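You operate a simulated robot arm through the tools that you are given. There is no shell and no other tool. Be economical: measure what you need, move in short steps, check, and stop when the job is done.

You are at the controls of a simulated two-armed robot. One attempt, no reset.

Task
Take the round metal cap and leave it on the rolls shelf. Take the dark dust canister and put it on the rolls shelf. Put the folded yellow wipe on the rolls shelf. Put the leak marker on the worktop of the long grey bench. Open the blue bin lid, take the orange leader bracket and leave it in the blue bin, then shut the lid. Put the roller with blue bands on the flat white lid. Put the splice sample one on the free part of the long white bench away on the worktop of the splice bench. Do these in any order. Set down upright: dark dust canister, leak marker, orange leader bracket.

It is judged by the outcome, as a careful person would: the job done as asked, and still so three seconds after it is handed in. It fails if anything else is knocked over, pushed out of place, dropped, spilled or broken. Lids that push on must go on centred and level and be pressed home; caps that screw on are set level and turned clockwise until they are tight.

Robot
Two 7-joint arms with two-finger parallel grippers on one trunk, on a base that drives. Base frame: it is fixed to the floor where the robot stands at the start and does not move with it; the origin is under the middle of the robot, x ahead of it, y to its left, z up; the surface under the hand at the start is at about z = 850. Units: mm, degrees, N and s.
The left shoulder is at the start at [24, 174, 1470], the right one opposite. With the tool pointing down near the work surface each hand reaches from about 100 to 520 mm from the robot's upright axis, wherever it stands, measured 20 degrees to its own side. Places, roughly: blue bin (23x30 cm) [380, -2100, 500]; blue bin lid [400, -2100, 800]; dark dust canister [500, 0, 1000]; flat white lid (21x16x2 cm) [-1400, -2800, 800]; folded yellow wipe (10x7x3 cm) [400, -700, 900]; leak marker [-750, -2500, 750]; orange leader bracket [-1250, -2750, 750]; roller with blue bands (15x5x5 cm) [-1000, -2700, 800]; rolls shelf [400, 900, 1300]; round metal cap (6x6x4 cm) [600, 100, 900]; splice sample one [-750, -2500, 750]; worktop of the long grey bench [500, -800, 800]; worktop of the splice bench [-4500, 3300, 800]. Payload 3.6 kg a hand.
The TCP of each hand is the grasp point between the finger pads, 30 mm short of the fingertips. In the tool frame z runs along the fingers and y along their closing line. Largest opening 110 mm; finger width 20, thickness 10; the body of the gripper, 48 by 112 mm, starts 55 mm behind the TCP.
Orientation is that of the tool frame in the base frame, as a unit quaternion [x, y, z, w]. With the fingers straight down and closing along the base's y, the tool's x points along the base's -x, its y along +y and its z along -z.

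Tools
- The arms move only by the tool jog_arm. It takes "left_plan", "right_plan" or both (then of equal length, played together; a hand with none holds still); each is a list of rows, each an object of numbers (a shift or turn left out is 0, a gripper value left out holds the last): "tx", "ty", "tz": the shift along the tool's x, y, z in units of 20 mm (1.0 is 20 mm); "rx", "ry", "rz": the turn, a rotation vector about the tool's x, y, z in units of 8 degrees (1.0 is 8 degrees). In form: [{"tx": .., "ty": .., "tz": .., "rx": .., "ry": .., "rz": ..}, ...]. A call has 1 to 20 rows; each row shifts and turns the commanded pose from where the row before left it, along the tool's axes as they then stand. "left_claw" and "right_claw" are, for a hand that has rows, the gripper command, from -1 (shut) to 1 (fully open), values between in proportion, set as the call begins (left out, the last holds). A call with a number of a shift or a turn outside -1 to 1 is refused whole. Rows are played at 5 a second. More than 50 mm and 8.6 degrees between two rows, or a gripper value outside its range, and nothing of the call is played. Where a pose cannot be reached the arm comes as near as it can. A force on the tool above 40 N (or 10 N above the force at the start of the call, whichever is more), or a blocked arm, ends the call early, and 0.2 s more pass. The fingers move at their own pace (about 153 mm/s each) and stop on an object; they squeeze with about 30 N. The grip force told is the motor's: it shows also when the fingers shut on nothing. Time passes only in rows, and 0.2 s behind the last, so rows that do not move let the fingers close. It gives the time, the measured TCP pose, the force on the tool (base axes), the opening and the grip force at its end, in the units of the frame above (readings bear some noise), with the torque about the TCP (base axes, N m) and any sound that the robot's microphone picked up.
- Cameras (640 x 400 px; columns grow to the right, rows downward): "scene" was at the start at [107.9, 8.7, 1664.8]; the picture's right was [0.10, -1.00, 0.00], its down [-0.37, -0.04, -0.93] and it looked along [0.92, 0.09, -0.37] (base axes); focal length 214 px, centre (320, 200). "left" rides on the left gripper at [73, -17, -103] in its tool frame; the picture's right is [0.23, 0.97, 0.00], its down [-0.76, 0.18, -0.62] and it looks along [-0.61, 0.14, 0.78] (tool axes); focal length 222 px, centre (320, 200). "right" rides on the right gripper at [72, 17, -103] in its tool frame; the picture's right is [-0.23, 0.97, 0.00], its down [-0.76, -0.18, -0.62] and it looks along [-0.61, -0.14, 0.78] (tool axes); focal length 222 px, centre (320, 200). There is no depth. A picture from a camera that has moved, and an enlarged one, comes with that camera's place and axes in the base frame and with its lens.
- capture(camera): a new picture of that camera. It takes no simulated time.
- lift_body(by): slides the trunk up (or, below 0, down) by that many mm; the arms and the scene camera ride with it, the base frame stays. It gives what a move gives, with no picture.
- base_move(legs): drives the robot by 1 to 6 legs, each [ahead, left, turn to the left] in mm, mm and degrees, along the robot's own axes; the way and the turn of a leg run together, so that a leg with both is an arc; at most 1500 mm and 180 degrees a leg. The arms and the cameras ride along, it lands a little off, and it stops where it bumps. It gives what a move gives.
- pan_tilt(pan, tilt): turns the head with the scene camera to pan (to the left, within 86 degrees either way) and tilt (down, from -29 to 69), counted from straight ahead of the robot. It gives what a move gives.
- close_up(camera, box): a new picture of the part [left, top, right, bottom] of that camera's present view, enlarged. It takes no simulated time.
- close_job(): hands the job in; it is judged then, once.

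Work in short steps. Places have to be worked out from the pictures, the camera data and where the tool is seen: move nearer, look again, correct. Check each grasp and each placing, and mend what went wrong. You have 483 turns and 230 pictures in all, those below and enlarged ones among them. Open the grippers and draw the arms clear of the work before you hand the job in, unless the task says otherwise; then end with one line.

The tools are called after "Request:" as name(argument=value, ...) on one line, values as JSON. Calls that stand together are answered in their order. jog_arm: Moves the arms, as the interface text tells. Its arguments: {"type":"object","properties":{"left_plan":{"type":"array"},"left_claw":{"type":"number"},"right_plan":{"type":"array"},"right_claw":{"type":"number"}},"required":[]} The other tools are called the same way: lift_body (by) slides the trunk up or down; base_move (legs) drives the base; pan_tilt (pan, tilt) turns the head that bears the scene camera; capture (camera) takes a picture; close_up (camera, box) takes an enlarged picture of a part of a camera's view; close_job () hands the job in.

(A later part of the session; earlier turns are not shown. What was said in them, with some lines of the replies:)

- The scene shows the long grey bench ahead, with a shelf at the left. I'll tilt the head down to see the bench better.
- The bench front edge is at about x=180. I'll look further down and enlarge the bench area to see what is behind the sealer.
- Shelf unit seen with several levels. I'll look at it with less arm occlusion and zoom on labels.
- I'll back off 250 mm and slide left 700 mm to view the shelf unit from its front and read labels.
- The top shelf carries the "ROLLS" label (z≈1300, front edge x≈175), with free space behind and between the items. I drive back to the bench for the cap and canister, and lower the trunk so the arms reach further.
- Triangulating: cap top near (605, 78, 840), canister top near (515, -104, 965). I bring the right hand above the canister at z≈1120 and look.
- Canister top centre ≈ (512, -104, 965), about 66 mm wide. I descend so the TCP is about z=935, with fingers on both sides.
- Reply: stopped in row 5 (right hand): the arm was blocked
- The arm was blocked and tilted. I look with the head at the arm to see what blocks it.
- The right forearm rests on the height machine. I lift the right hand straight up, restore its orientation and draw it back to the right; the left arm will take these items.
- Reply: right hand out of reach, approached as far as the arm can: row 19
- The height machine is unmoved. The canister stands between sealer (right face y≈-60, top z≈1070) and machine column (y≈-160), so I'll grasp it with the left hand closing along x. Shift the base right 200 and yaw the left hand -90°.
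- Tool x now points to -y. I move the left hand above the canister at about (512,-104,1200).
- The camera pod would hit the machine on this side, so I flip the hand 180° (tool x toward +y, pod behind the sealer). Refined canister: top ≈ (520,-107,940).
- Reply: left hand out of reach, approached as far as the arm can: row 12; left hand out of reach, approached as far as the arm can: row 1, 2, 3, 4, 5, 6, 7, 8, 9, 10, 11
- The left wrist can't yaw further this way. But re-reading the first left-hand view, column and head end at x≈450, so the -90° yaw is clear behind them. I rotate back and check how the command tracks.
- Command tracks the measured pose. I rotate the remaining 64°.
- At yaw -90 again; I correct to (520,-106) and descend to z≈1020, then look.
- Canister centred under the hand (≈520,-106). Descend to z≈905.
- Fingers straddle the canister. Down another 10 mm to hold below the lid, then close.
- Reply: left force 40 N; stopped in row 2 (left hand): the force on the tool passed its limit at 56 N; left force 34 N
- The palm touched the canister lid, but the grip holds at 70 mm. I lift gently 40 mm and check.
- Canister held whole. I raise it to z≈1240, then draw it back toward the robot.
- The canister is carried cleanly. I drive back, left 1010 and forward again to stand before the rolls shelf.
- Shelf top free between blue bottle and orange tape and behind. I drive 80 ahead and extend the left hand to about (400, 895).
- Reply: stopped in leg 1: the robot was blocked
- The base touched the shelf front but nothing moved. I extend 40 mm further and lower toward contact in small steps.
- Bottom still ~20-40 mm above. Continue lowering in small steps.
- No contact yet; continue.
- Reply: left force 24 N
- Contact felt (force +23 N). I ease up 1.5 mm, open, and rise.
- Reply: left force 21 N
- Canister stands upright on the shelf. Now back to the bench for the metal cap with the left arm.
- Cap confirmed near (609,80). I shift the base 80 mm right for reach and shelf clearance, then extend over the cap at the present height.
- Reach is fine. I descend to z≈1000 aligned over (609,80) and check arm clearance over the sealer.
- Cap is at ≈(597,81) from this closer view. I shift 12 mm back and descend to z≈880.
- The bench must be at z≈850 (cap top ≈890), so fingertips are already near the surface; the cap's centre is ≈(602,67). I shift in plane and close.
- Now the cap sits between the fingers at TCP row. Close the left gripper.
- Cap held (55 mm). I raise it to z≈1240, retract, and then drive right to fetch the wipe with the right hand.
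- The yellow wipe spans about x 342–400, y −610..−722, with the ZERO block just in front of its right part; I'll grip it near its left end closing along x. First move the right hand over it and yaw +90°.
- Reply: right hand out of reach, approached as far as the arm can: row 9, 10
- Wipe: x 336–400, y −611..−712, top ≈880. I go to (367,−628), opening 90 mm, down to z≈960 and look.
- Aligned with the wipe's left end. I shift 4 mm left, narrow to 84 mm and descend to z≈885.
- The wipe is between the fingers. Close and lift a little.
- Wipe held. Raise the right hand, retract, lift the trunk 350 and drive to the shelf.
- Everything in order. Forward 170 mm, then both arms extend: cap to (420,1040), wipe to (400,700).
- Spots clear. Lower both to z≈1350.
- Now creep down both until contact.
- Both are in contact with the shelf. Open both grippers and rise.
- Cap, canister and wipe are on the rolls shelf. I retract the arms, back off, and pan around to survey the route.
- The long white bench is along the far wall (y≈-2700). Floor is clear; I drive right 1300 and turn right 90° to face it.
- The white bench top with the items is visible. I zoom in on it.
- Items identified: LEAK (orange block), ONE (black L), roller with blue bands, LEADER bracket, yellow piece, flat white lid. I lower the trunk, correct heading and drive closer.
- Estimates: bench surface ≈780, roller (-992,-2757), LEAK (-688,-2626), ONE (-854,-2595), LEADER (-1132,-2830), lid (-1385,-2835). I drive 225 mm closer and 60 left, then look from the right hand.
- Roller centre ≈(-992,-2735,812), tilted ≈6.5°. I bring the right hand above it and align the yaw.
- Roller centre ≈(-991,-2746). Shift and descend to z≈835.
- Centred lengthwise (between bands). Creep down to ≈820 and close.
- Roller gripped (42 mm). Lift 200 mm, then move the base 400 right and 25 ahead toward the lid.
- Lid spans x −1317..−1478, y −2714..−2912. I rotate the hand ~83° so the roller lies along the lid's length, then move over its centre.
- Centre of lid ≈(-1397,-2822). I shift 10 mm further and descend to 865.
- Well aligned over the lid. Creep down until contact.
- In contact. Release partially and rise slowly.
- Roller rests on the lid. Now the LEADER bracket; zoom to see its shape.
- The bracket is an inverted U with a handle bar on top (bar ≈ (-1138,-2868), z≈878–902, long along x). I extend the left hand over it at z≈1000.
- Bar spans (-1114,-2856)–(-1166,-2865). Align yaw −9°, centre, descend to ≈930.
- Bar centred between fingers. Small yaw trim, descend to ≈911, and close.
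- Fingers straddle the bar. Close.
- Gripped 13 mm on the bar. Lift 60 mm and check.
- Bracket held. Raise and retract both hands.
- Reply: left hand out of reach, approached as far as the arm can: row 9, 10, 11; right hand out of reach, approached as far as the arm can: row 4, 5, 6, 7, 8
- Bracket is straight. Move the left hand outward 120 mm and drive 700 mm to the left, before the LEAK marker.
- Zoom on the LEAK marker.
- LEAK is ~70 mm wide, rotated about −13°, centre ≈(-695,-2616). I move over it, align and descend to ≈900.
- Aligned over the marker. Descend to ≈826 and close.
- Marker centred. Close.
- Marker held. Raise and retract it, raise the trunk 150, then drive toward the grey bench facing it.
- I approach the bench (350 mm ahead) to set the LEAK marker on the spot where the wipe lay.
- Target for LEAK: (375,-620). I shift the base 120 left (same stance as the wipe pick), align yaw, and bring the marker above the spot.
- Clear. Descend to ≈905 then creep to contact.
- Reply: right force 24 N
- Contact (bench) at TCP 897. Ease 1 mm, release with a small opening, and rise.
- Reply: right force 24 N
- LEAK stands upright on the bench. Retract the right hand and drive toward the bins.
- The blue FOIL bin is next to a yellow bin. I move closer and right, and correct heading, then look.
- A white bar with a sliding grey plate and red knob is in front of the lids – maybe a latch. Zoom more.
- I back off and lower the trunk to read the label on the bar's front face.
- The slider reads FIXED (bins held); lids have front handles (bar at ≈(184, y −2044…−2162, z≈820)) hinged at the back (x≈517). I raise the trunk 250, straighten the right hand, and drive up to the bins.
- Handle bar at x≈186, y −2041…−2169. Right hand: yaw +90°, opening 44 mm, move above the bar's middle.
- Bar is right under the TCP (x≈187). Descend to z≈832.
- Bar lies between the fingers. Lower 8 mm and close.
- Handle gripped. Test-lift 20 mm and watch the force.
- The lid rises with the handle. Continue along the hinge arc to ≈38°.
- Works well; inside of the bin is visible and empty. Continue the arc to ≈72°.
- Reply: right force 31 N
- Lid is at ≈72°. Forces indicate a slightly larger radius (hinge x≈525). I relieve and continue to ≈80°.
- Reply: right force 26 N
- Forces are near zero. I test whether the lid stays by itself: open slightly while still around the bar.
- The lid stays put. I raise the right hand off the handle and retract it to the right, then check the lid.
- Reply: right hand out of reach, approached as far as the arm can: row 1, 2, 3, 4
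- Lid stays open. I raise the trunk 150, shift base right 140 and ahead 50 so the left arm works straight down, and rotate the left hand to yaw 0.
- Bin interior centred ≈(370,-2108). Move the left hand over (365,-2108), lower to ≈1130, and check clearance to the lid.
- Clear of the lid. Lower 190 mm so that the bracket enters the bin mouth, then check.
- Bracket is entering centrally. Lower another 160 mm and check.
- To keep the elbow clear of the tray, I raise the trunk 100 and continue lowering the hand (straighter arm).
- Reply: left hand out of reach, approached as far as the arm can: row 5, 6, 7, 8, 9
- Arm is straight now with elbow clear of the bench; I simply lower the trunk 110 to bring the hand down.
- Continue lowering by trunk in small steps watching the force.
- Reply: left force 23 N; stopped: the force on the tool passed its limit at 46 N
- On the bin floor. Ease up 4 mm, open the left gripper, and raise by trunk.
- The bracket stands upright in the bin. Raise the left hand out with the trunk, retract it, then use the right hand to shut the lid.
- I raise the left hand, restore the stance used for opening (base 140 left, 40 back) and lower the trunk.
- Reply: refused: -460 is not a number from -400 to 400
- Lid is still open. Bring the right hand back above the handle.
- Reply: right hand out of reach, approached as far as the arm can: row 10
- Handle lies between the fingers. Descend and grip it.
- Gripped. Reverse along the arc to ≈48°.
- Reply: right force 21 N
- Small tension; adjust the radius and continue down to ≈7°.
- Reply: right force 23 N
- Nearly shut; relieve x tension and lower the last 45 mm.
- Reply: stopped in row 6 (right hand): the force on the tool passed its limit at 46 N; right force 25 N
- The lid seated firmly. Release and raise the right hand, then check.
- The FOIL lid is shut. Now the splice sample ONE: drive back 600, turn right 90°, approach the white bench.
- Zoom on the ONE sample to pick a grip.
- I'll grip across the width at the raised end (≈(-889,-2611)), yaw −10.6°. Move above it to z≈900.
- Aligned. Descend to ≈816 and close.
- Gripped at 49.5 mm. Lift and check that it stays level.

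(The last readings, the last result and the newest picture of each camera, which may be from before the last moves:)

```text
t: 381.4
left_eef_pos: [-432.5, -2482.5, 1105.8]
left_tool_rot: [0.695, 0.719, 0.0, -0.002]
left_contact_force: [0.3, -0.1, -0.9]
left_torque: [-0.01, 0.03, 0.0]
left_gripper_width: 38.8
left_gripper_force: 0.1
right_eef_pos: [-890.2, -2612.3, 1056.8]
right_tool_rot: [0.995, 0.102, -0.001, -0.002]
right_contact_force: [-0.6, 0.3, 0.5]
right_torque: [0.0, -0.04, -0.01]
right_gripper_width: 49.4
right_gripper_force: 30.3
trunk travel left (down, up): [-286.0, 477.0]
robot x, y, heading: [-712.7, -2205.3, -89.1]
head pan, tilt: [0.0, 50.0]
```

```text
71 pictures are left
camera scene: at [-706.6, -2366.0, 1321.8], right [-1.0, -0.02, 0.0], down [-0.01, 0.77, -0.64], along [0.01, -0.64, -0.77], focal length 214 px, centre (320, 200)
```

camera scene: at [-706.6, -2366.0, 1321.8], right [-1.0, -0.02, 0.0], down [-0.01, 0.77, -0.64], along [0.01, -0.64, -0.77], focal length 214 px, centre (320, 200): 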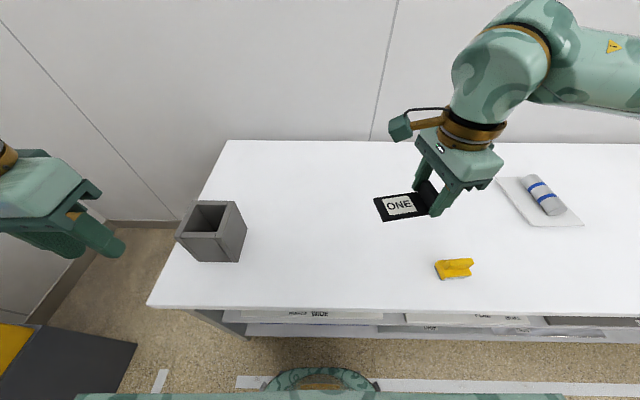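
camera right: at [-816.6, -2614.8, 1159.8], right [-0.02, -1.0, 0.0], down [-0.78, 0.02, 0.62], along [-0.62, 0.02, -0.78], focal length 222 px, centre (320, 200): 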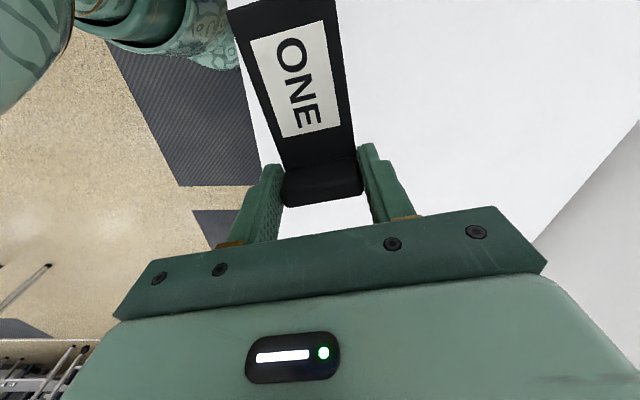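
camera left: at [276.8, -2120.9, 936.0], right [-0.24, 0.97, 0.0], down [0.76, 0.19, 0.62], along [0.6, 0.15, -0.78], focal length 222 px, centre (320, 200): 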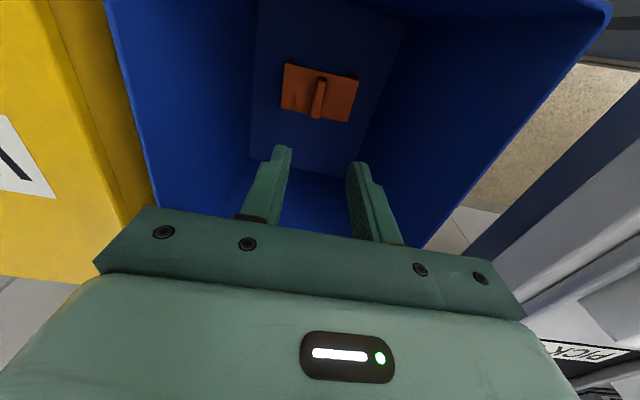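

Sample is level in the grip. Retract it, back away from the bench, turn to face −x and survey the route to the splice bench.

Request:
jog_arm(right_plan=[{"ty": -1, "tz": -0.5}, {"ty": -1, "tz": -0.5}, {"ty": -1, "tz": -0.5}, {"ty": -1, "tz": -0.5}, {"ty": -1, "tz": -0.5}])

Request:
base_move(legs=[[-1000, 0, 0], [0, 0, -90]])

Request:
lift_body(by=200)

Request:
pan_tilt(pan=0, tilt=15)

Request:
capture(camera="scene")

Request:
pan_tilt(pan=-60, tilt=15)

Request:
capture(camera="scene")

```text
t: 382.6
left_eef_pos: [-432.6, -2481.7, 1105.9]
left_tool_rot: [0.696, 0.718, 0.0, -0.002]
left_contact_force: [-0.3, 0.5, -0.4]
left_torque: [-0.03, 0.03, -0.01]
left_gripper_width: 38.5
left_gripper_force: 0.1
right_eef_pos: [-910.2, -2512.7, 1108.5]
right_tool_rot: [0.995, 0.103, -0.001, -0.001]
right_contact_force: [0.0, -0.7, 0.1]
right_torque: [0.01, -0.03, 0.0]
right_gripper_width: 49.6
right_gripper_force: 30.3
trunk travel left (down, up): [-286.0, 477.0]
robot x, y, heading: [-706.8, -2205.1, -89.3]
head pan, tilt: [0.0, 50.0]
```

```text
t: 391.8
left_eef_pos: [-1010.9, -1457.2, 1104.9]
left_tool_rot: [1.0, 0.003, 0.002, -0.001]
left_contact_force: [0.8, 0.7, 0.0]
left_torque: [-0.01, 0.01, 0.0]
left_gripper_width: 38.7
left_gripper_force: 0.1
right_eef_pos: [-1030.7, -977.8, 1107.7]
right_tool_rot: [0.767, -0.642, 0.001, -0.002]
right_contact_force: [0.9, -0.4, -0.6]
right_torque: [0.04, -0.04, 0.03]
right_gripper_width: 49.4
right_gripper_force: 29.8
trunk travel left (down, up): [-286.0, 477.0]
robot x, y, heading: [-727.3, -1185.6, 179.1]
head pan, tilt: [0.0, 50.0]
```

```text
t: 393.9
left_eef_pos: [-1011.5, -1456.6, 1304.3]
left_tool_rot: [1.0, 0.004, 0.002, -0.002]
left_contact_force: [-0.4, -0.6, -0.2]
left_torque: [0.0, -0.01, 0.02]
left_gripper_width: 38.7
left_gripper_force: 0.0
right_eef_pos: [-1031.8, -979.6, 1307.6]
right_tool_rot: [0.767, -0.642, 0.001, -0.003]
right_contact_force: [0.1, 0.4, -0.7]
right_torque: [-0.03, 0.0, -0.04]
right_gripper_width: 49.7
right_gripper_force: 29.8
trunk travel left (down, up): [-486.0, 277.0]
robot x, y, heading: [-725.5, -1186.2, 179.3]
head pan, tilt: [0.0, 50.0]
```

```text
t: 394.9
left_eef_pos: [-1010.9, -1456.5, 1305.2]
left_tool_rot: [1.0, 0.003, 0.003, -0.002]
left_contact_force: [0.5, 0.1, 0.0]
left_torque: [0.0, -0.01, 0.01]
left_gripper_width: 38.5
left_gripper_force: 0.0
right_eef_pos: [-1031.3, -978.0, 1308.1]
right_tool_rot: [0.767, -0.641, 0.001, -0.002]
right_contact_force: [-0.7, 0.1, -1.1]
right_torque: [0.0, 0.02, 0.04]
right_gripper_width: 49.4
right_gripper_force: 29.5
trunk travel left (down, up): [-486.0, 277.0]
robot x, y, heading: [-725.8, -1185.1, 179.7]
head pan, tilt: [0.0, 15.0]
```

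```text
70 pictures are left
camera scene: at [-844.2, -1185.6, 1577.8], right [0.01, 1.0, 0.0], down [0.26, 0.0, -0.97], along [-0.97, 0.01, -0.26], focal length 214 px, centre (320, 200)
```

scene: 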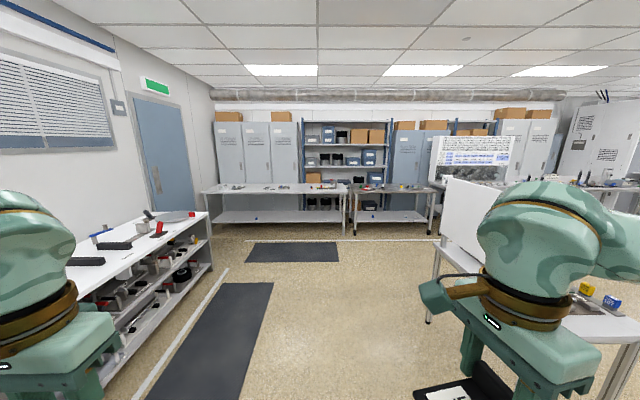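

```text
t: 396.2
left_eef_pos: [-1011.0, -1456.5, 1305.2]
left_tool_rot: [1.0, 0.003, 0.002, -0.002]
left_contact_force: [-0.4, 0.1, 1.0]
left_torque: [0.03, 0.01, 0.0]
left_gripper_width: 38.6
left_gripper_force: 0.1
right_eef_pos: [-1031.0, -978.3, 1307.6]
right_tool_rot: [0.767, -0.641, 0.0, -0.002]
right_contact_force: [0.2, 0.4, 0.2]
right_torque: [-0.02, -0.05, -0.04]
right_gripper_width: 49.7
right_gripper_force: 30.4
trunk travel left (down, up): [-486.0, 277.0]
robot x, y, heading: [-728.1, -1186.9, 179.5]
head pan, tilt: [-60.0, 15.0]
```

```text
69 pictures are left
camera scene: at [-796.7, -1105.2, 1577.9], right [0.87, 0.49, 0.0], down [0.13, -0.23, -0.97], along [-0.47, 0.84, -0.26], focal length 214 px, centre (320, 200)
```

scene: 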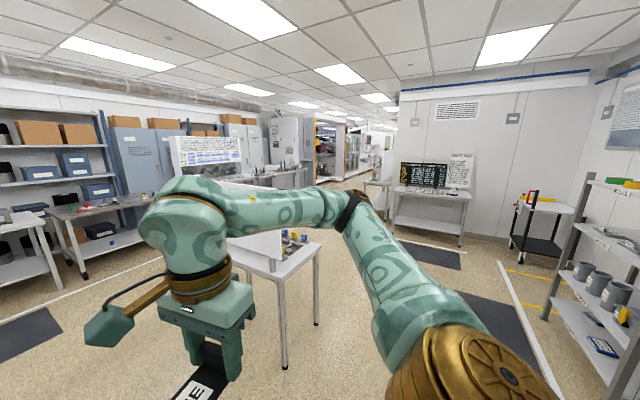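

There's an island table at about x −2300…−1500, y −280…220. I strafe along +y in the free aisle to y≈1200 and look again.

Request:
base_move(legs=[[0, -1200, 0], [0, -1200, 0]])

Request:
pan_tilt(pan=0, tilt=20)

Request:
capture(camera="scene")

Request:
pan_tilt(pan=-45, tilt=15)

Request:
capture(camera="scene")

```text
t: 407.8
left_eef_pos: [-1012.5, 886.0, 1304.9]
left_tool_rot: [1.0, 0.02, 0.002, -0.002]
left_contact_force: [0.2, -0.2, -0.8]
left_torque: [0.01, 0.03, -0.04]
left_gripper_width: 38.5
left_gripper_force: 0.1
right_eef_pos: [-1048.1, 1362.9, 1307.4]
right_tool_rot: [0.778, -0.628, 0.0, -0.002]
right_contact_force: [0.4, 0.3, 0.3]
right_torque: [0.04, -0.01, -0.01]
right_gripper_width: 49.4
right_gripper_force: 29.5
trunk travel left (down, up): [-486.0, 277.0]
robot x, y, heading: [-738.5, 1164.5, -178.7]
head pan, tilt: [-60.0, 15.0]
```

```text
t: 409.1
left_eef_pos: [-1012.7, 885.5, 1304.8]
left_tool_rot: [1.0, 0.021, 0.001, -0.001]
left_contact_force: [-0.2, -0.3, -0.4]
left_torque: [0.01, 0.01, -0.02]
left_gripper_width: 38.6
left_gripper_force: 0.1
right_eef_pos: [-1049.6, 1363.0, 1308.0]
right_tool_rot: [0.778, -0.628, 0.0, -0.002]
right_contact_force: [0.1, -0.4, -0.6]
right_torque: [0.0, 0.02, -0.04]
right_gripper_width: 49.6
right_gripper_force: 29.9
trunk travel left (down, up): [-486.0, 277.0]
robot x, y, heading: [-734.6, 1165.2, -178.8]
head pan, tilt: [0.0, 20.0]
```

```text
68 pictures are left
camera scene: at [-855.1, 1162.2, 1569.8], right [-0.02, 1.0, 0.0], down [0.34, 0.01, -0.94], along [-0.94, -0.02, -0.34], focal length 214 px, centre (320, 200)
```

scene: 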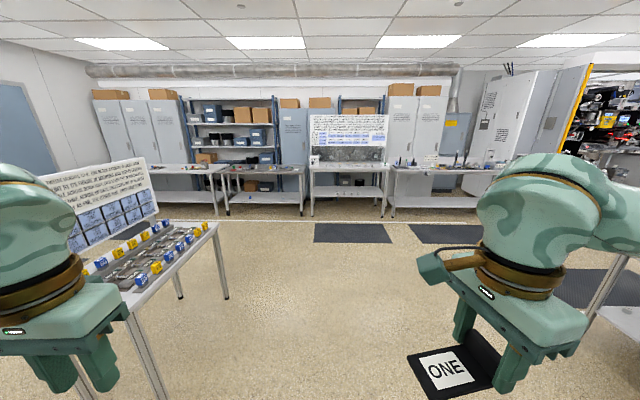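

```text
t: 410.2
left_eef_pos: [-1014.3, 886.2, 1304.6]
left_tool_rot: [1.0, 0.02, 0.002, -0.002]
left_contact_force: [0.0, -0.3, 0.1]
left_torque: [0.03, 0.03, 0.01]
left_gripper_width: 38.6
left_gripper_force: 0.1
right_eef_pos: [-1048.1, 1363.3, 1306.9]
right_tool_rot: [0.778, -0.628, 0.001, -0.002]
right_contact_force: [0.1, -0.8, -0.2]
right_torque: [0.01, -0.01, -0.03]
right_gripper_width: 49.4
right_gripper_force: 30.1
trunk travel left (down, up): [-486.0, 277.0]
robot x, y, heading: [-739.5, 1168.2, -178.9]
head pan, tilt: [-45.0, 15.0]
```

```text
67 pictures are left
camera scene: at [-829.6, 1228.7, 1577.9], right [0.69, 0.72, 0.0], down [0.19, -0.18, -0.97], along [-0.7, 0.67, -0.26], focal length 214 px, centre (320, 200)
```

scene: 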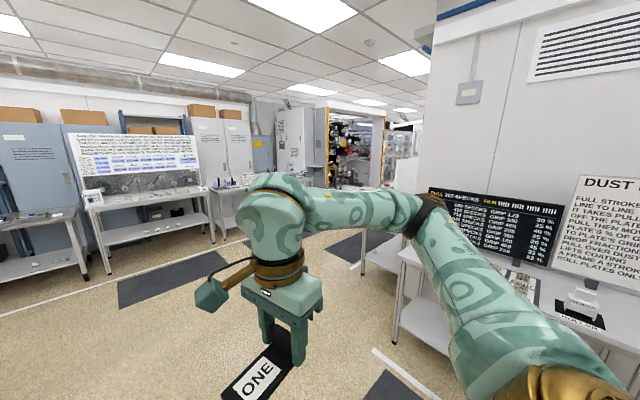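

The splice bench is the rightmost bench in the back row (y≈2600…4000, x≈−4500). I drive ahead 2600 along the clear aisle, then right 2000.

Request:
base_move(legs=[[0, 0, -1.2], [1300, 0, 0], [1300, 0, 0], [0, -1000, 0], [0, -1000, 0]])

Request:
pan_tilt(pan=0, tilt=30)

Request:
capture(camera="scene")

```text
t: 432.5
left_eef_pos: [-3590.7, 2849.1, 1304.9]
left_tool_rot: [1.0, 0.007, 0.001, -0.001]
left_contact_force: [-0.6, 0.2, -1.2]
left_torque: [-0.01, 0.0, 0.01]
left_gripper_width: 38.4
left_gripper_force: 0.0
right_eef_pos: [-3612.9, 3327.1, 1308.4]
right_tool_rot: [0.768, -0.64, 0.001, -0.003]
right_contact_force: [-0.1, 0.7, -0.5]
right_torque: [0.0, 0.0, -0.02]
right_gripper_width: 49.4
right_gripper_force: 30.0
trunk travel left (down, up): [-486.0, 277.0]
robot x, y, heading: [-3304.9, 3119.2, 179.6]
head pan, tilt: [-45.0, 15.0]
```

```text
t: 433.6
left_eef_pos: [-3590.5, 2848.9, 1305.0]
left_tool_rot: [1.0, 0.006, 0.001, -0.002]
left_contact_force: [-0.5, 0.7, 0.5]
left_torque: [0.01, 0.01, -0.03]
left_gripper_width: 38.5
left_gripper_force: 0.0
right_eef_pos: [-3613.0, 3326.2, 1307.3]
right_tool_rot: [0.768, -0.64, 0.0, -0.003]
right_contact_force: [0.1, 0.7, -0.7]
right_torque: [0.01, -0.01, 0.0]
right_gripper_width: 49.6
right_gripper_force: 30.0
trunk travel left (down, up): [-486.0, 277.0]
robot x, y, heading: [-3306.9, 3122.3, 179.6]
head pan, tilt: [0.0, 30.0]
```

```text
66 pictures are left
camera scene: at [-3422.0, 3121.8, 1553.7], right [0.01, 1.0, 0.0], down [0.5, 0.0, -0.87], along [-0.87, 0.01, -0.5], focal length 214 px, centre (320, 200)
```

scene: 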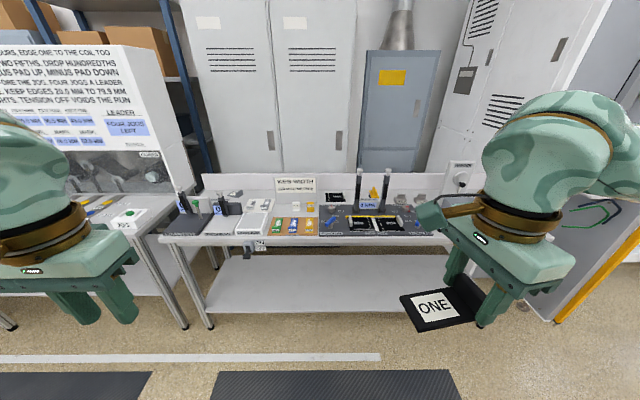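

Request:
close_up(camera="scene", box=[150, 150, 480, 280])

```text
1.94 times, centred on (315, 215) of scene
camera zoom: at [-3422.0, 3121.8, 1553.7], right [0.01, 1.0, 0.0], down [0.5, 0.0, -0.87], along [-0.87, 0.01, -0.5], focal length 416 px, centre (330, 171)
```

zoom: 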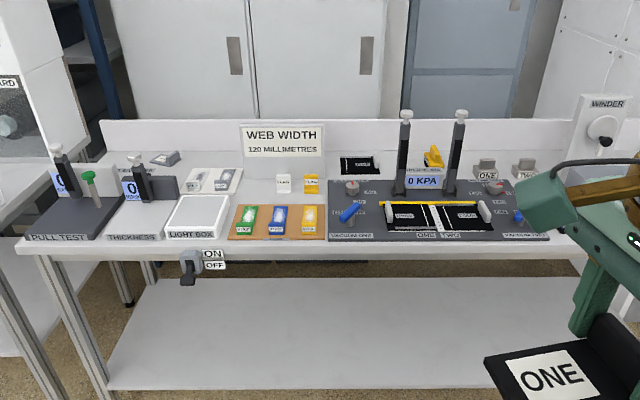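

This is the splice bench (web width, splicer ONE/TWO). I drive closer (600 mm) and look down for a free spot.

Request:
base_move(legs=[[600, 0, 0]])

Request:
pan_tilt(pan=0, tilt=45)

Request:
capture(camera="scene")

Request:
capture(camera="right")

```text
t: 437.0
left_eef_pos: [-4187.0, 2850.1, 1305.2]
left_tool_rot: [1.0, 0.009, 0.002, -0.002]
left_contact_force: [0.2, 0.8, -0.5]
left_torque: [0.03, 0.0, 0.03]
left_gripper_width: 38.6
left_gripper_force: 0.1
right_eef_pos: [-4209.3, 3328.3, 1306.0]
right_tool_rot: [0.77, -0.638, 0.001, -0.002]
right_contact_force: [-1.3, -0.2, 0.0]
right_torque: [-0.01, 0.0, -0.02]
right_gripper_width: 49.6
right_gripper_force: 29.9
trunk travel left (down, up): [-486.0, 277.0]
robot x, y, heading: [-3902.3, 3120.6, 179.7]
head pan, tilt: [0.0, 30.0]
```

```text
t: 437.8
left_eef_pos: [-4185.2, 2851.1, 1305.4]
left_tool_rot: [1.0, 0.008, 0.001, -0.002]
left_contact_force: [0.0, 0.0, 0.5]
left_torque: [0.0, 0.0, 0.02]
left_gripper_width: 38.4
left_gripper_force: 0.0
right_eef_pos: [-4209.0, 3328.7, 1308.3]
right_tool_rot: [0.77, -0.638, 0.001, -0.001]
right_contact_force: [0.3, -0.1, 0.7]
right_torque: [0.01, 0.05, -0.01]
right_gripper_width: 49.6
right_gripper_force: 29.5
trunk travel left (down, up): [-486.0, 277.0]
robot x, y, heading: [-3902.5, 3125.3, 179.9]
head pan, tilt: [0.0, 45.0]
```

```text
64 pictures are left
camera scene: at [-4008.2, 3123.5, 1531.2], right [0.0, 1.0, 0.0], down [0.71, 0.0, -0.71], along [-0.71, 0.0, -0.71], focal length 214 px, centre (320, 200)
```

scene: 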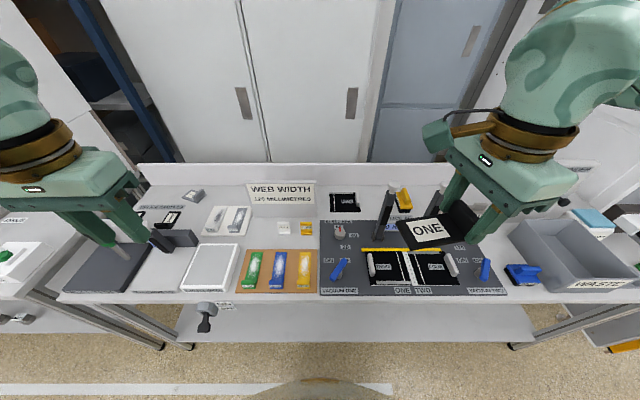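

```text
63 pictures are left
camera right: at [-4213.9, 3253.4, 1410.8], right [-1.0, 0.04, 0.0], down [0.03, 0.78, 0.62], along [0.03, 0.62, -0.78], focal length 222 px, centre (320, 200)
```

right: 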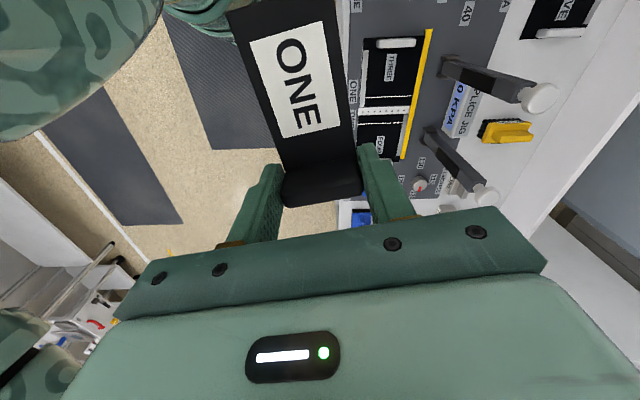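

Request:
close_up(camera="scene", box=[60, 170, 340, 310])

Request:
close_up(camera="scene", box=[300, 160, 600, 310])

```text
2.29 times, centred on (200, 240) of scene
camera zoom: at [-4008.2, 3123.5, 1531.2], right [0.0, 1.0, 0.0], down [0.71, 0.0, -0.71], along [-0.71, 0.0, -0.71], focal length 490 px, centre (594, 109)
```

zoom: 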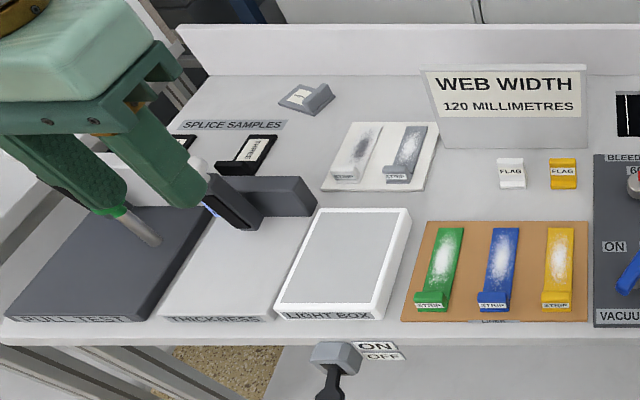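

```text
2.13 times, centred on (450, 235) of scene
camera zoom: at [-4008.2, 3123.5, 1531.2], right [0.0, 1.0, 0.0], down [0.71, 0.0, -0.71], along [-0.71, 0.0, -0.71], focal length 458 px, centre (43, 125)
```

zoom: 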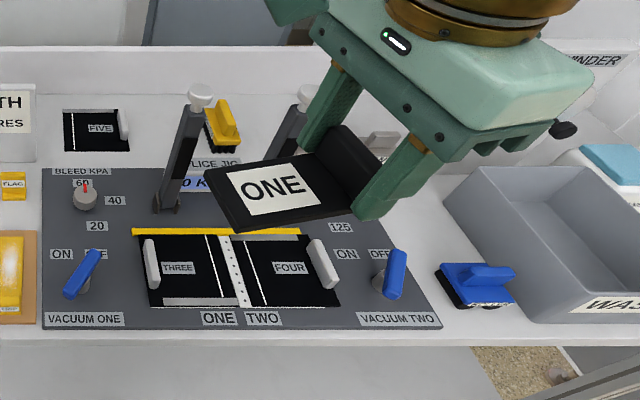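

There's a "SPLICE SAMPLES" label at the back left with other samples – the natural place. I draw the left hand back/up to see that area.

Request:
jog_arm(left_plan=[{"tz": -1, "tx": 1}, {"tz": -1, "tx": 1}, {"tz": -1, "tx": 1}, {"tz": -1, "tx": 1}, {"tz": -1, "tx": 1}, {"tz": -1, "tx": 1}])

Request:
pan_tilt(pan=25, tilt=45)

Request:
capture(camera="scene")

```text
t: 439.2
left_eef_pos: [-4063.2, 2853.3, 1425.4]
left_tool_rot: [1.0, 0.008, 0.001, -0.001]
left_contact_force: [-0.7, 0.2, -0.3]
left_torque: [-0.01, 0.03, 0.0]
left_gripper_width: 38.2
left_gripper_force: 0.0
right_eef_pos: [-4206.9, 3329.6, 1307.2]
right_tool_rot: [0.771, -0.637, 0.001, 0.0]
right_contact_force: [-0.5, -0.9, 0.2]
right_torque: [-0.01, 0.04, -0.02]
right_gripper_width: 49.1
right_gripper_force: 29.8
trunk travel left (down, up): [-486.0, 277.0]
robot x, y, heading: [-3903.7, 3124.6, 179.9]
head pan, tilt: [0.0, 45.0]
```

```text
t: 440.1
left_eef_pos: [-4064.6, 2853.4, 1426.4]
left_tool_rot: [1.0, 0.008, 0.002, -0.002]
left_contact_force: [-0.8, 1.0, -0.4]
left_torque: [-0.03, 0.0, 0.01]
left_gripper_width: 38.7
left_gripper_force: 0.0
right_eef_pos: [-4208.8, 3327.8, 1308.0]
right_tool_rot: [0.771, -0.637, 0.0, -0.002]
right_contact_force: [0.2, -1.1, 0.1]
right_torque: [0.04, -0.01, 0.03]
right_gripper_width: 49.5
right_gripper_force: 30.4
trunk travel left (down, up): [-486.0, 277.0]
robot x, y, heading: [-3906.0, 3119.8, 179.9]
head pan, tilt: [25.0, 45.0]
```

```text
60 pictures are left
camera scene: at [-4000.7, 3089.2, 1531.1], right [-0.42, 0.91, 0.0], down [0.64, 0.3, -0.71], along [-0.64, -0.3, -0.71], focal length 214 px, centre (320, 200)
```

scene: 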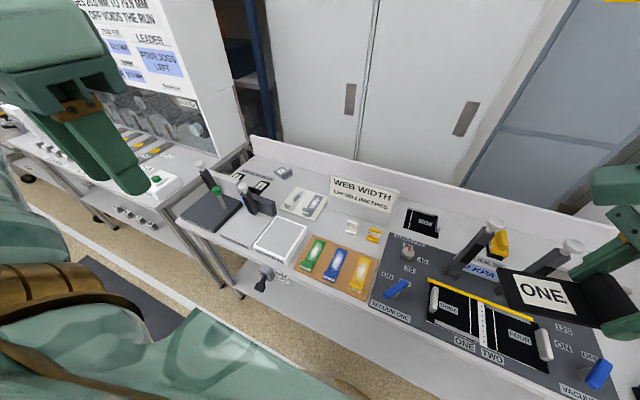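

Request:
close_up(camera="scene", box=[180, 130, 400, 270])

```text
2.86 times, centred on (290, 200) of scene
camera zoom: at [-4000.7, 3089.2, 1531.1], right [-0.42, 0.91, 0.0], down [0.64, 0.3, -0.71], along [-0.64, -0.3, -0.71], focal length 613 px, centre (406, 200)
```

zoom: 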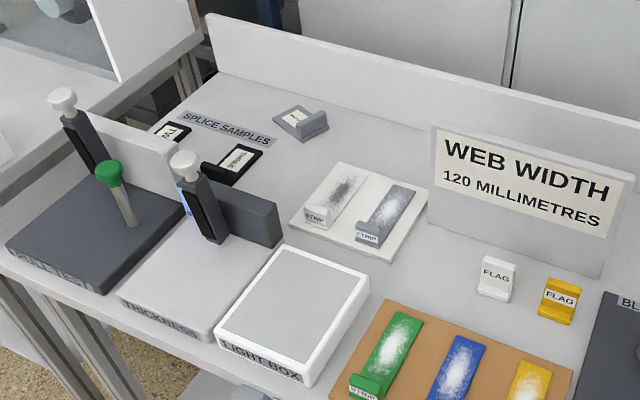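

Free gap in the samples row: y 2490…2633, x −4540…−4720. I turn the right hand by −79°, drive left 660 and ahead 110.

Request:
jog_arm(right_plan=[{"rz": -1}, {"rz": -1}, {"rz": -1}, {"rz": -1}, {"rz": -1}, {"rz": -1}, {"rz": -1}, {"rz": -1}, {"rz": -1}, {"rz": -0.9}])

Request:
base_move(legs=[[0, 660, 0], [100, 0, 0]])

Request:
lift_body(by=-150)

Request:
pan_tilt(pan=0, tilt=45)

Request:
capture(camera="scene")

```text
t: 442.2
left_eef_pos: [-4063.4, 2852.4, 1426.8]
left_tool_rot: [1.0, 0.008, 0.003, -0.002]
left_contact_force: [0.6, -0.9, -0.6]
left_torque: [0.01, 0.0, 0.03]
left_gripper_width: 38.4
left_gripper_force: 0.1
right_eef_pos: [-4208.7, 3327.7, 1306.6]
right_tool_rot: [1.0, 0.001, 0.001, 0.0]
right_contact_force: [0.2, -0.8, -1.2]
right_torque: [0.0, 0.02, 0.01]
right_gripper_width: 49.3
right_gripper_force: 30.0
trunk travel left (down, up): [-486.0, 277.0]
robot x, y, heading: [-3904.1, 3124.7, 179.7]
head pan, tilt: [25.0, 45.0]
```

```text
t: 446.7
left_eef_pos: [-4157.3, 2188.0, 1427.2]
left_tool_rot: [1.0, 0.016, 0.002, -0.001]
left_contact_force: [-0.8, 0.2, 0.8]
left_torque: [0.01, -0.03, -0.04]
left_gripper_width: 38.4
left_gripper_force: 0.1
right_eef_pos: [-4309.8, 2660.9, 1305.3]
right_tool_rot: [1.0, 0.007, 0.002, -0.001]
right_contact_force: [-0.8, -0.2, -1.2]
right_torque: [-0.01, -0.02, -0.04]
right_gripper_width: 49.8
right_gripper_force: 30.1
trunk travel left (down, up): [-486.0, 277.0]
robot x, y, heading: [-3995.4, 2461.9, -179.2]
head pan, tilt: [25.0, 45.0]
```

```text
t: 448.4
left_eef_pos: [-4156.2, 2187.5, 1276.8]
left_tool_rot: [1.0, 0.016, 0.001, -0.002]
left_contact_force: [-0.5, 0.2, -0.7]
left_torque: [0.0, 0.01, -0.02]
left_gripper_width: 38.5
left_gripper_force: 0.1
right_eef_pos: [-4308.6, 2662.1, 1157.8]
right_tool_rot: [1.0, 0.007, 0.001, -0.001]
right_contact_force: [-0.3, -0.3, -0.9]
right_torque: [0.03, 0.0, -0.02]
right_gripper_width: 49.5
right_gripper_force: 29.8
trunk travel left (down, up): [-336.0, 427.0]
robot x, y, heading: [-3997.9, 2462.8, -179.2]
head pan, tilt: [25.0, 45.0]
```

```text
t: 449.3
left_eef_pos: [-4155.8, 2187.7, 1275.4]
left_tool_rot: [1.0, 0.015, 0.002, -0.002]
left_contact_force: [0.7, -0.4, -0.3]
left_torque: [0.01, 0.03, 0.01]
left_gripper_width: 38.3
left_gripper_force: 0.0
right_eef_pos: [-4308.9, 2662.4, 1157.2]
right_tool_rot: [1.0, 0.006, 0.0, -0.001]
right_contact_force: [0.5, -0.5, -1.0]
right_torque: [0.03, 0.04, 0.03]
right_gripper_width: 49.4
right_gripper_force: 29.9
trunk travel left (down, up): [-336.0, 427.0]
robot x, y, heading: [-3998.7, 2464.1, -179.3]
head pan, tilt: [0.0, 45.0]
```

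```text
58 pictures are left
camera scene: at [-4143.8, 2459.4, 1379.7], right [-0.01, 1.0, 0.0], down [0.71, 0.01, -0.71], along [-0.71, -0.01, -0.71], focal length 214 px, centre (320, 200)
```

scene: 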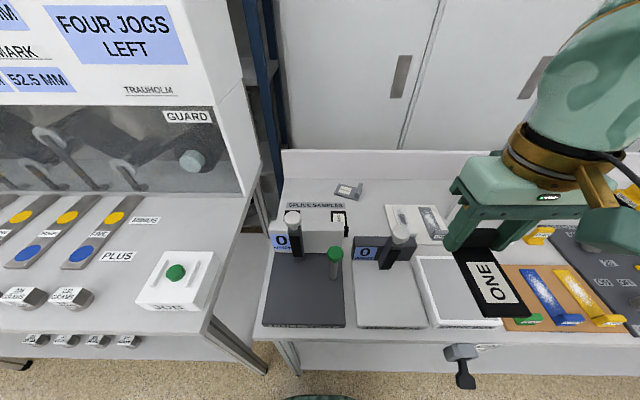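

Request:
close_up(camera="scene", box=[260, 160, 460, 290])

```text
3.08 times, centred on (360, 225) of scene
camera zoom: at [-4143.8, 2459.4, 1379.7], right [-0.01, 1.0, 0.0], down [0.71, 0.01, -0.71], along [-0.71, -0.01, -0.71], focal length 660 px, centre (197, 123)
```

zoom: 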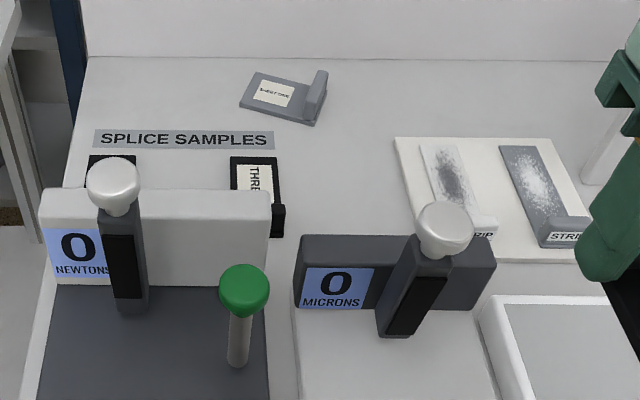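

Worktop is at z≈850; free spot centred near (-4580,2605) between sample THREE and the strip tray. I extend the right hand to TCP (-4620,2605) at the present height.

Request:
jog_arm(right_plan=[{"tx": -0.972, "ty": 0.18}, {"tx": -0.972, "ty": 0.18}, {"tx": -0.972, "ty": 0.18}, {"tx": -0.972, "ty": 0.18}, {"tx": -0.972, "ty": 0.18}, {"tx": -0.972, "ty": 0.18}, {"tx": -0.972, "ty": 0.18}, {"tx": -0.972, "ty": 0.18}, {"tx": -0.972, "ty": 0.18, "tz": 0.5}, {"tx": -0.972, "ty": 0.18, "tz": 0.5}, {"tx": -0.972, "ty": 0.18, "tz": 0.5}, {"tx": -0.972, "ty": 0.18, "tz": 0.5}, {"tx": -0.972, "ty": 0.18, "tz": 0.5}, {"tx": -0.972, "ty": 0.18, "tz": 0.5}, {"tx": -0.972, "ty": 0.18, "tz": 0.5}, {"tx": -0.972, "ty": 0.18, "tz": 0.5}])

Request:
capture(camera="scene")

Request:
capture(camera="right")

```text
t: 452.7
left_eef_pos: [-4156.0, 2189.5, 1274.3]
left_tool_rot: [1.0, 0.016, 0.001, -0.001]
left_contact_force: [-0.3, -0.6, -0.1]
left_torque: [-0.02, 0.02, -0.01]
left_gripper_width: 38.5
left_gripper_force: 0.1
right_eef_pos: [-4598.6, 2601.7, 1087.3]
right_tool_rot: [1.0, 0.007, 0.0, -0.001]
right_contact_force: [-0.2, 0.4, 0.0]
right_torque: [-0.03, 0.02, 0.05]
right_gripper_width: 49.7
right_gripper_force: 30.2
right hand out of reach, approached as far as the arm can: row 16
trunk travel left (down, up): [-336.0, 427.0]
robot x, y, heading: [-3996.7, 2462.2, -179.0]
head pan, tilt: [0.0, 45.0]
```

```text
56 pictures are left
camera scene: at [-4143.6, 2459.8, 1379.7], right [-0.01, 1.0, 0.0], down [0.71, 0.01, -0.71], along [-0.71, -0.01, -0.71], focal length 214 px, centre (320, 200)
```

scene: 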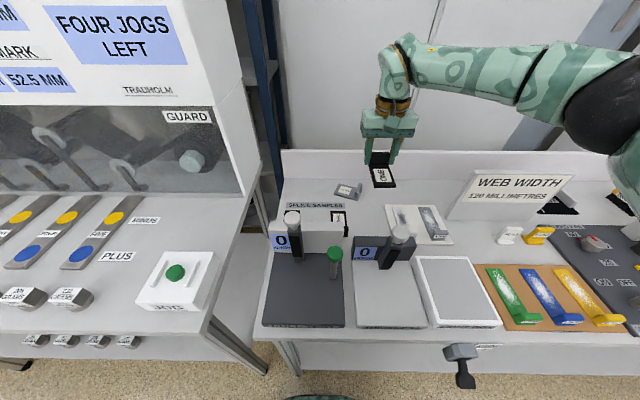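

```text
55 pictures are left
camera right: at [-4527.9, 2586.1, 1190.6], right [-0.21, -0.98, 0.0], down [-0.77, 0.17, 0.62], along [-0.61, 0.13, -0.78], focal length 222 px, centre (320, 200)
```

right: 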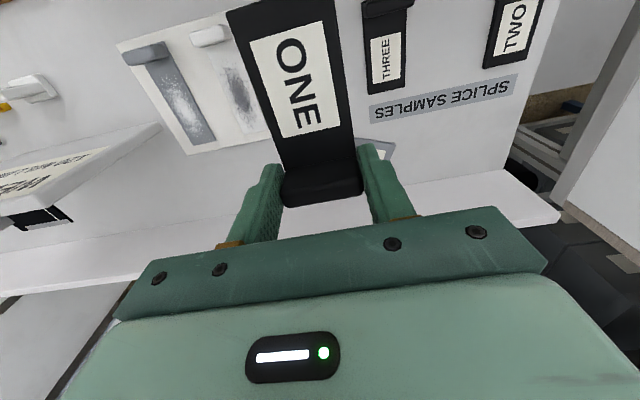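

Position is good ((-4599,2602)): between THREE (y≤2540) and tray (y≥2670). Descend to ≈920 and check.

Request:
jog_arm(right_plan=[{"tz": 1, "ty": -0.1}, {"tz": 1}, {"tz": 1}, {"tz": 1}, {"tz": 1}, {"tz": 1}, {"tz": 1}, {"tz": 1}])

Request:
capture(camera="right")

Request:
close_up(camera="scene", box=[260, 120, 460, 260])

```text
t: 454.5
left_eef_pos: [-4157.5, 2187.6, 1276.0]
left_tool_rot: [1.0, 0.015, 0.001, -0.001]
left_contact_force: [0.1, 0.1, -0.7]
left_torque: [-0.02, -0.03, -0.01]
left_gripper_width: 38.6
left_gripper_force: 0.1
right_eef_pos: [-4598.4, 2605.8, 925.6]
right_tool_rot: [1.0, 0.007, 0.002, 0.0]
right_contact_force: [0.9, 0.1, -0.9]
right_torque: [-0.01, 0.0, -0.02]
right_gripper_width: 49.4
right_gripper_force: 30.4
trunk travel left (down, up): [-336.0, 427.0]
robot x, y, heading: [-3995.8, 2463.7, -179.2]
head pan, tilt: [0.0, 45.0]
```

```text
54 pictures are left
camera right: at [-4527.3, 2589.1, 1029.9], right [-0.21, -0.98, 0.0], down [-0.77, 0.17, 0.62], along [-0.61, 0.13, -0.78], focal length 222 px, centre (320, 200)
```

right: 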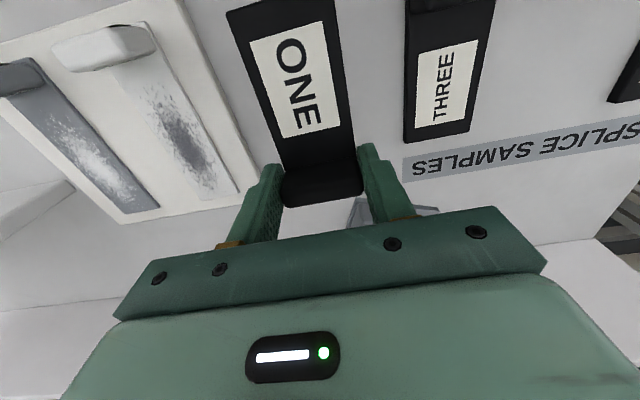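

```text
2.86 times, centred on (360, 190) of scene
camera zoom: at [-4144.4, 2459.4, 1379.6], right [-0.01, 1.0, 0.0], down [0.71, 0.01, -0.71], along [-0.71, -0.01, -0.71], focal length 613 px, centre (206, 229)
```

zoom: 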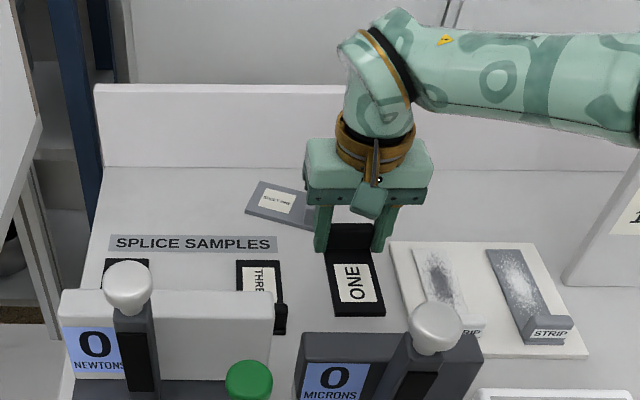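

Clear on all sides. Lower to contact.

Request:
jog_arm(right_plan=[{"tz": 1}, {"tz": 0.4}, {"tz": 0.2}, {"tz": 0.2}, {"tz": 0.1}, {"tz": 0.1}])

```text
t: 455.9
left_eef_pos: [-4155.7, 2188.4, 1275.8]
left_tool_rot: [1.0, 0.016, 0.002, -0.001]
left_contact_force: [-0.3, -0.2, 0.4]
left_torque: [0.01, -0.02, -0.03]
left_gripper_width: 38.3
left_gripper_force: 0.0
right_eef_pos: [-4598.6, 2606.7, 887.0]
right_tool_rot: [1.0, 0.007, 0.001, -0.002]
right_contact_force: [-0.5, 0.8, -0.5]
right_torque: [-0.01, 0.01, -0.01]
right_gripper_width: 49.6
right_gripper_force: 30.4
trunk travel left (down, up): [-336.0, 427.0]
robot x, y, heading: [-3995.7, 2461.8, -179.2]
head pan, tilt: [0.0, 45.0]
```

Request:
jog_arm(right_plan=[{"tz": 0.08}, {"tz": 0.08}])

```text
t: 456.5
left_eef_pos: [-4156.3, 2188.2, 1276.0]
left_tool_rot: [1.0, 0.016, 0.001, -0.002]
left_contact_force: [0.2, -0.5, 0.4]
left_torque: [0.0, 0.01, 0.01]
left_gripper_width: 38.7
left_gripper_force: 0.0
right_eef_pos: [-4598.2, 2607.8, 886.3]
right_tool_rot: [1.0, 0.007, -0.001, -0.001]
right_contact_force: [-1.7, 2.7, 17.3]
right_torque: [0.04, -0.55, 0.09]
right_gripper_width: 49.4
right_gripper_force: 29.8
trunk travel left (down, up): [-336.0, 427.0]
robot x, y, heading: [-4000.7, 2463.3, -179.1]
head pan, tilt: [0.0, 45.0]
```

Contact. Release with a small opening and rise.

Request:
jog_arm(right_plan=[{"tz": -0.04}, {}, {}], right_claw=0.25)

Request:
jog_arm(right_plan=[{"tz": -0.5}, {"tz": -0.8}, {"tz": -1}, {"tz": -1}, {"tz": -1}, {"tz": -1}, {"tz": -1}, {"tz": -1}, {"tz": -1}])

Request:
capture(camera="right")

Request:
close_up(camera="scene", box=[260, 120, 460, 260])

```text
t: 457.3
left_eef_pos: [-4156.5, 2187.2, 1276.0]
left_tool_rot: [1.0, 0.016, 0.002, -0.001]
left_contact_force: [0.9, -0.2, 0.3]
left_torque: [0.01, -0.04, 0.0]
left_gripper_width: 38.6
left_gripper_force: 0.1
right_eef_pos: [-4597.7, 2607.2, 884.8]
right_tool_rot: [1.0, 0.007, 0.002, -0.001]
right_contact_force: [-0.2, -0.6, 0.2]
right_torque: [0.0, 0.02, -0.03]
right_gripper_width: 68.8
right_gripper_force: 0.0
trunk travel left (down, up): [-336.0, 427.0]
robot x, y, heading: [-4002.6, 2462.6, -179.2]
head pan, tilt: [0.0, 45.0]
```

```text
t: 459.3
left_eef_pos: [-4156.4, 2187.9, 1276.5]
left_tool_rot: [1.0, 0.016, 0.001, -0.002]
left_contact_force: [-0.1, 0.7, 0.0]
left_torque: [0.02, 0.0, 0.04]
left_gripper_width: 38.5
left_gripper_force: 0.0
right_eef_pos: [-4598.2, 2606.4, 1050.5]
right_tool_rot: [1.0, 0.008, 0.002, -0.001]
right_contact_force: [0.8, -1.1, 0.1]
right_torque: [0.0, 0.03, 0.01]
right_gripper_width: 69.1
right_gripper_force: 0.1
trunk travel left (down, up): [-336.0, 427.0]
robot x, y, heading: [-3998.4, 2463.9, -179.1]
head pan, tilt: [0.0, 45.0]
```

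```text
52 pictures are left
camera right: at [-4527.6, 2589.9, 1153.8], right [-0.21, -0.98, 0.0], down [-0.77, 0.17, 0.62], along [-0.61, 0.13, -0.78], focal length 222 px, centre (320, 200)
```

right: 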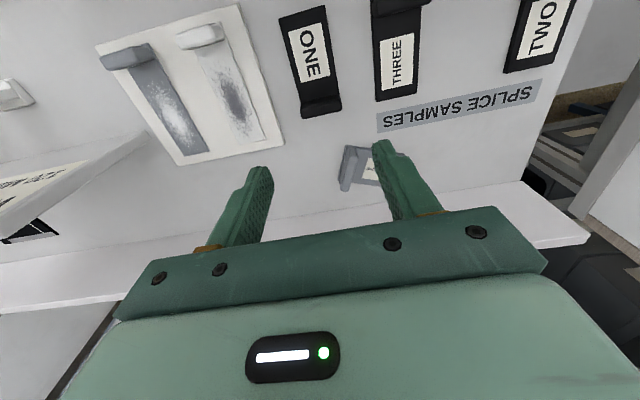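

```text
2.86 times, centred on (360, 190) of scene
camera zoom: at [-4143.6, 2459.3, 1379.7], right [-0.01, 1.0, 0.0], down [0.71, 0.01, -0.71], along [-0.71, -0.01, -0.71], focal length 613 px, centre (206, 229)
```

zoom: 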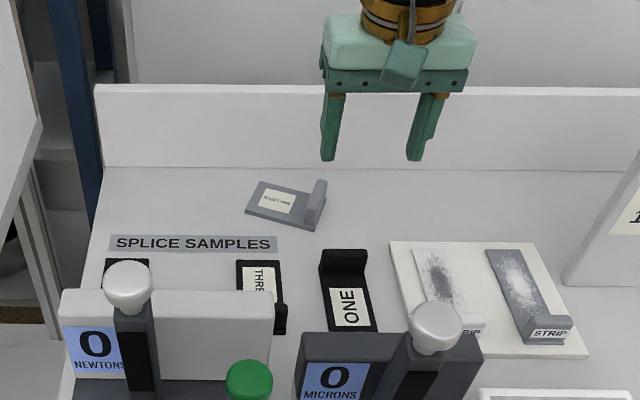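

The sample lies flat in the samples row. I draw the right arm back clear and open both grippers.

Request:
jog_arm(right_plan=[{"tz": -1}, {"tz": -1}, {"tz": -1}, {"tz": -1, "tx": 1}, {"tx": 1}, {"tx": 1}, {"tx": 1}, {"tx": 1}, {"tx": 1}, {"tx": 1}, {"tx": 1}, {"tx": 1}, {"tx": 1}, {"tx": 1}, {"tx": 1}, {"tx": 1}])

Request:
base_move(legs=[[-400, 0, 0]])

Request:
jog_arm(left_plan=[{}, {}, {}], right_plan=[{}, {}, {}], left_claw=1, right_claw=1)

Request:
capture(camera="scene")

```text
t: 462.7
left_eef_pos: [-4156.4, 2188.4, 1276.2]
left_tool_rot: [1.0, 0.016, 0.0, -0.002]
left_contact_force: [-0.3, -0.2, -0.4]
left_torque: [-0.02, 0.0, 0.0]
left_gripper_width: 38.4
left_gripper_force: 0.0
right_eef_pos: [-4337.3, 2610.3, 1112.4]
right_tool_rot: [1.0, 0.008, 0.001, -0.001]
right_contact_force: [1.2, 0.0, 0.3]
right_torque: [0.06, 0.0, -0.01]
right_gripper_width: 68.7
right_gripper_force: 0.1
right hand out of reach, approached as far as the arm can: row 3
trunk travel left (down, up): [-336.0, 427.0]
robot x, y, heading: [-4002.0, 2465.2, -179.1]
head pan, tilt: [0.0, 45.0]
```

```text
t: 465.2
left_eef_pos: [-3747.2, 2194.2, 1277.7]
left_tool_rot: [1.0, 0.016, 0.001, -0.002]
left_contact_force: [0.5, 0.9, 0.2]
left_torque: [0.0, 0.05, 0.01]
left_gripper_width: 38.7
left_gripper_force: 0.2
right_eef_pos: [-3930.3, 2616.3, 1111.0]
right_tool_rot: [1.0, 0.009, 0.001, -0.001]
right_contact_force: [-0.2, -0.5, 0.0]
right_torque: [-0.02, 0.0, 0.02]
right_gripper_width: 68.8
right_gripper_force: 0.0
trunk travel left (down, up): [-336.0, 427.0]
robot x, y, heading: [-3592.3, 2466.5, -179.2]
head pan, tilt: [0.0, 45.0]
```

```text
t: 466.0
left_eef_pos: [-3748.0, 2196.0, 1275.2]
left_tool_rot: [1.0, 0.017, 0.002, -0.002]
left_contact_force: [-0.3, -0.2, 0.3]
left_torque: [0.04, 0.04, 0.01]
left_gripper_width: 110.1
left_gripper_force: 0.0
right_eef_pos: [-3931.9, 2615.8, 1111.4]
right_tool_rot: [1.0, 0.009, 0.002, -0.001]
right_contact_force: [-0.1, 0.7, -0.6]
right_torque: [0.01, 0.0, 0.01]
right_gripper_width: 110.0
right_gripper_force: 0.1
trunk travel left (down, up): [-336.0, 427.0]
robot x, y, heading: [-3592.2, 2464.9, -179.2]
head pan, tilt: [0.0, 45.0]
```

```text
50 pictures are left
camera scene: at [-3736.5, 2465.0, 1379.7], right [-0.02, 1.0, 0.0], down [0.71, 0.01, -0.71], along [-0.71, -0.01, -0.71], focal length 214 px, centre (320, 200)
```

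scene: 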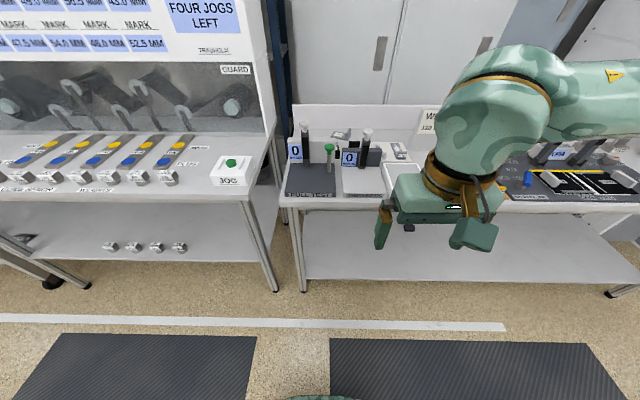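

Every item is placed, the arms are clear of the work and both grippers are open. I hand the job in.

Request:
close_job()

```text
The job is handed in.
```

All seven items were set down where asked, the blue bin lid is shut, and the job is handed in; I checked each placing with the cameras as I went.
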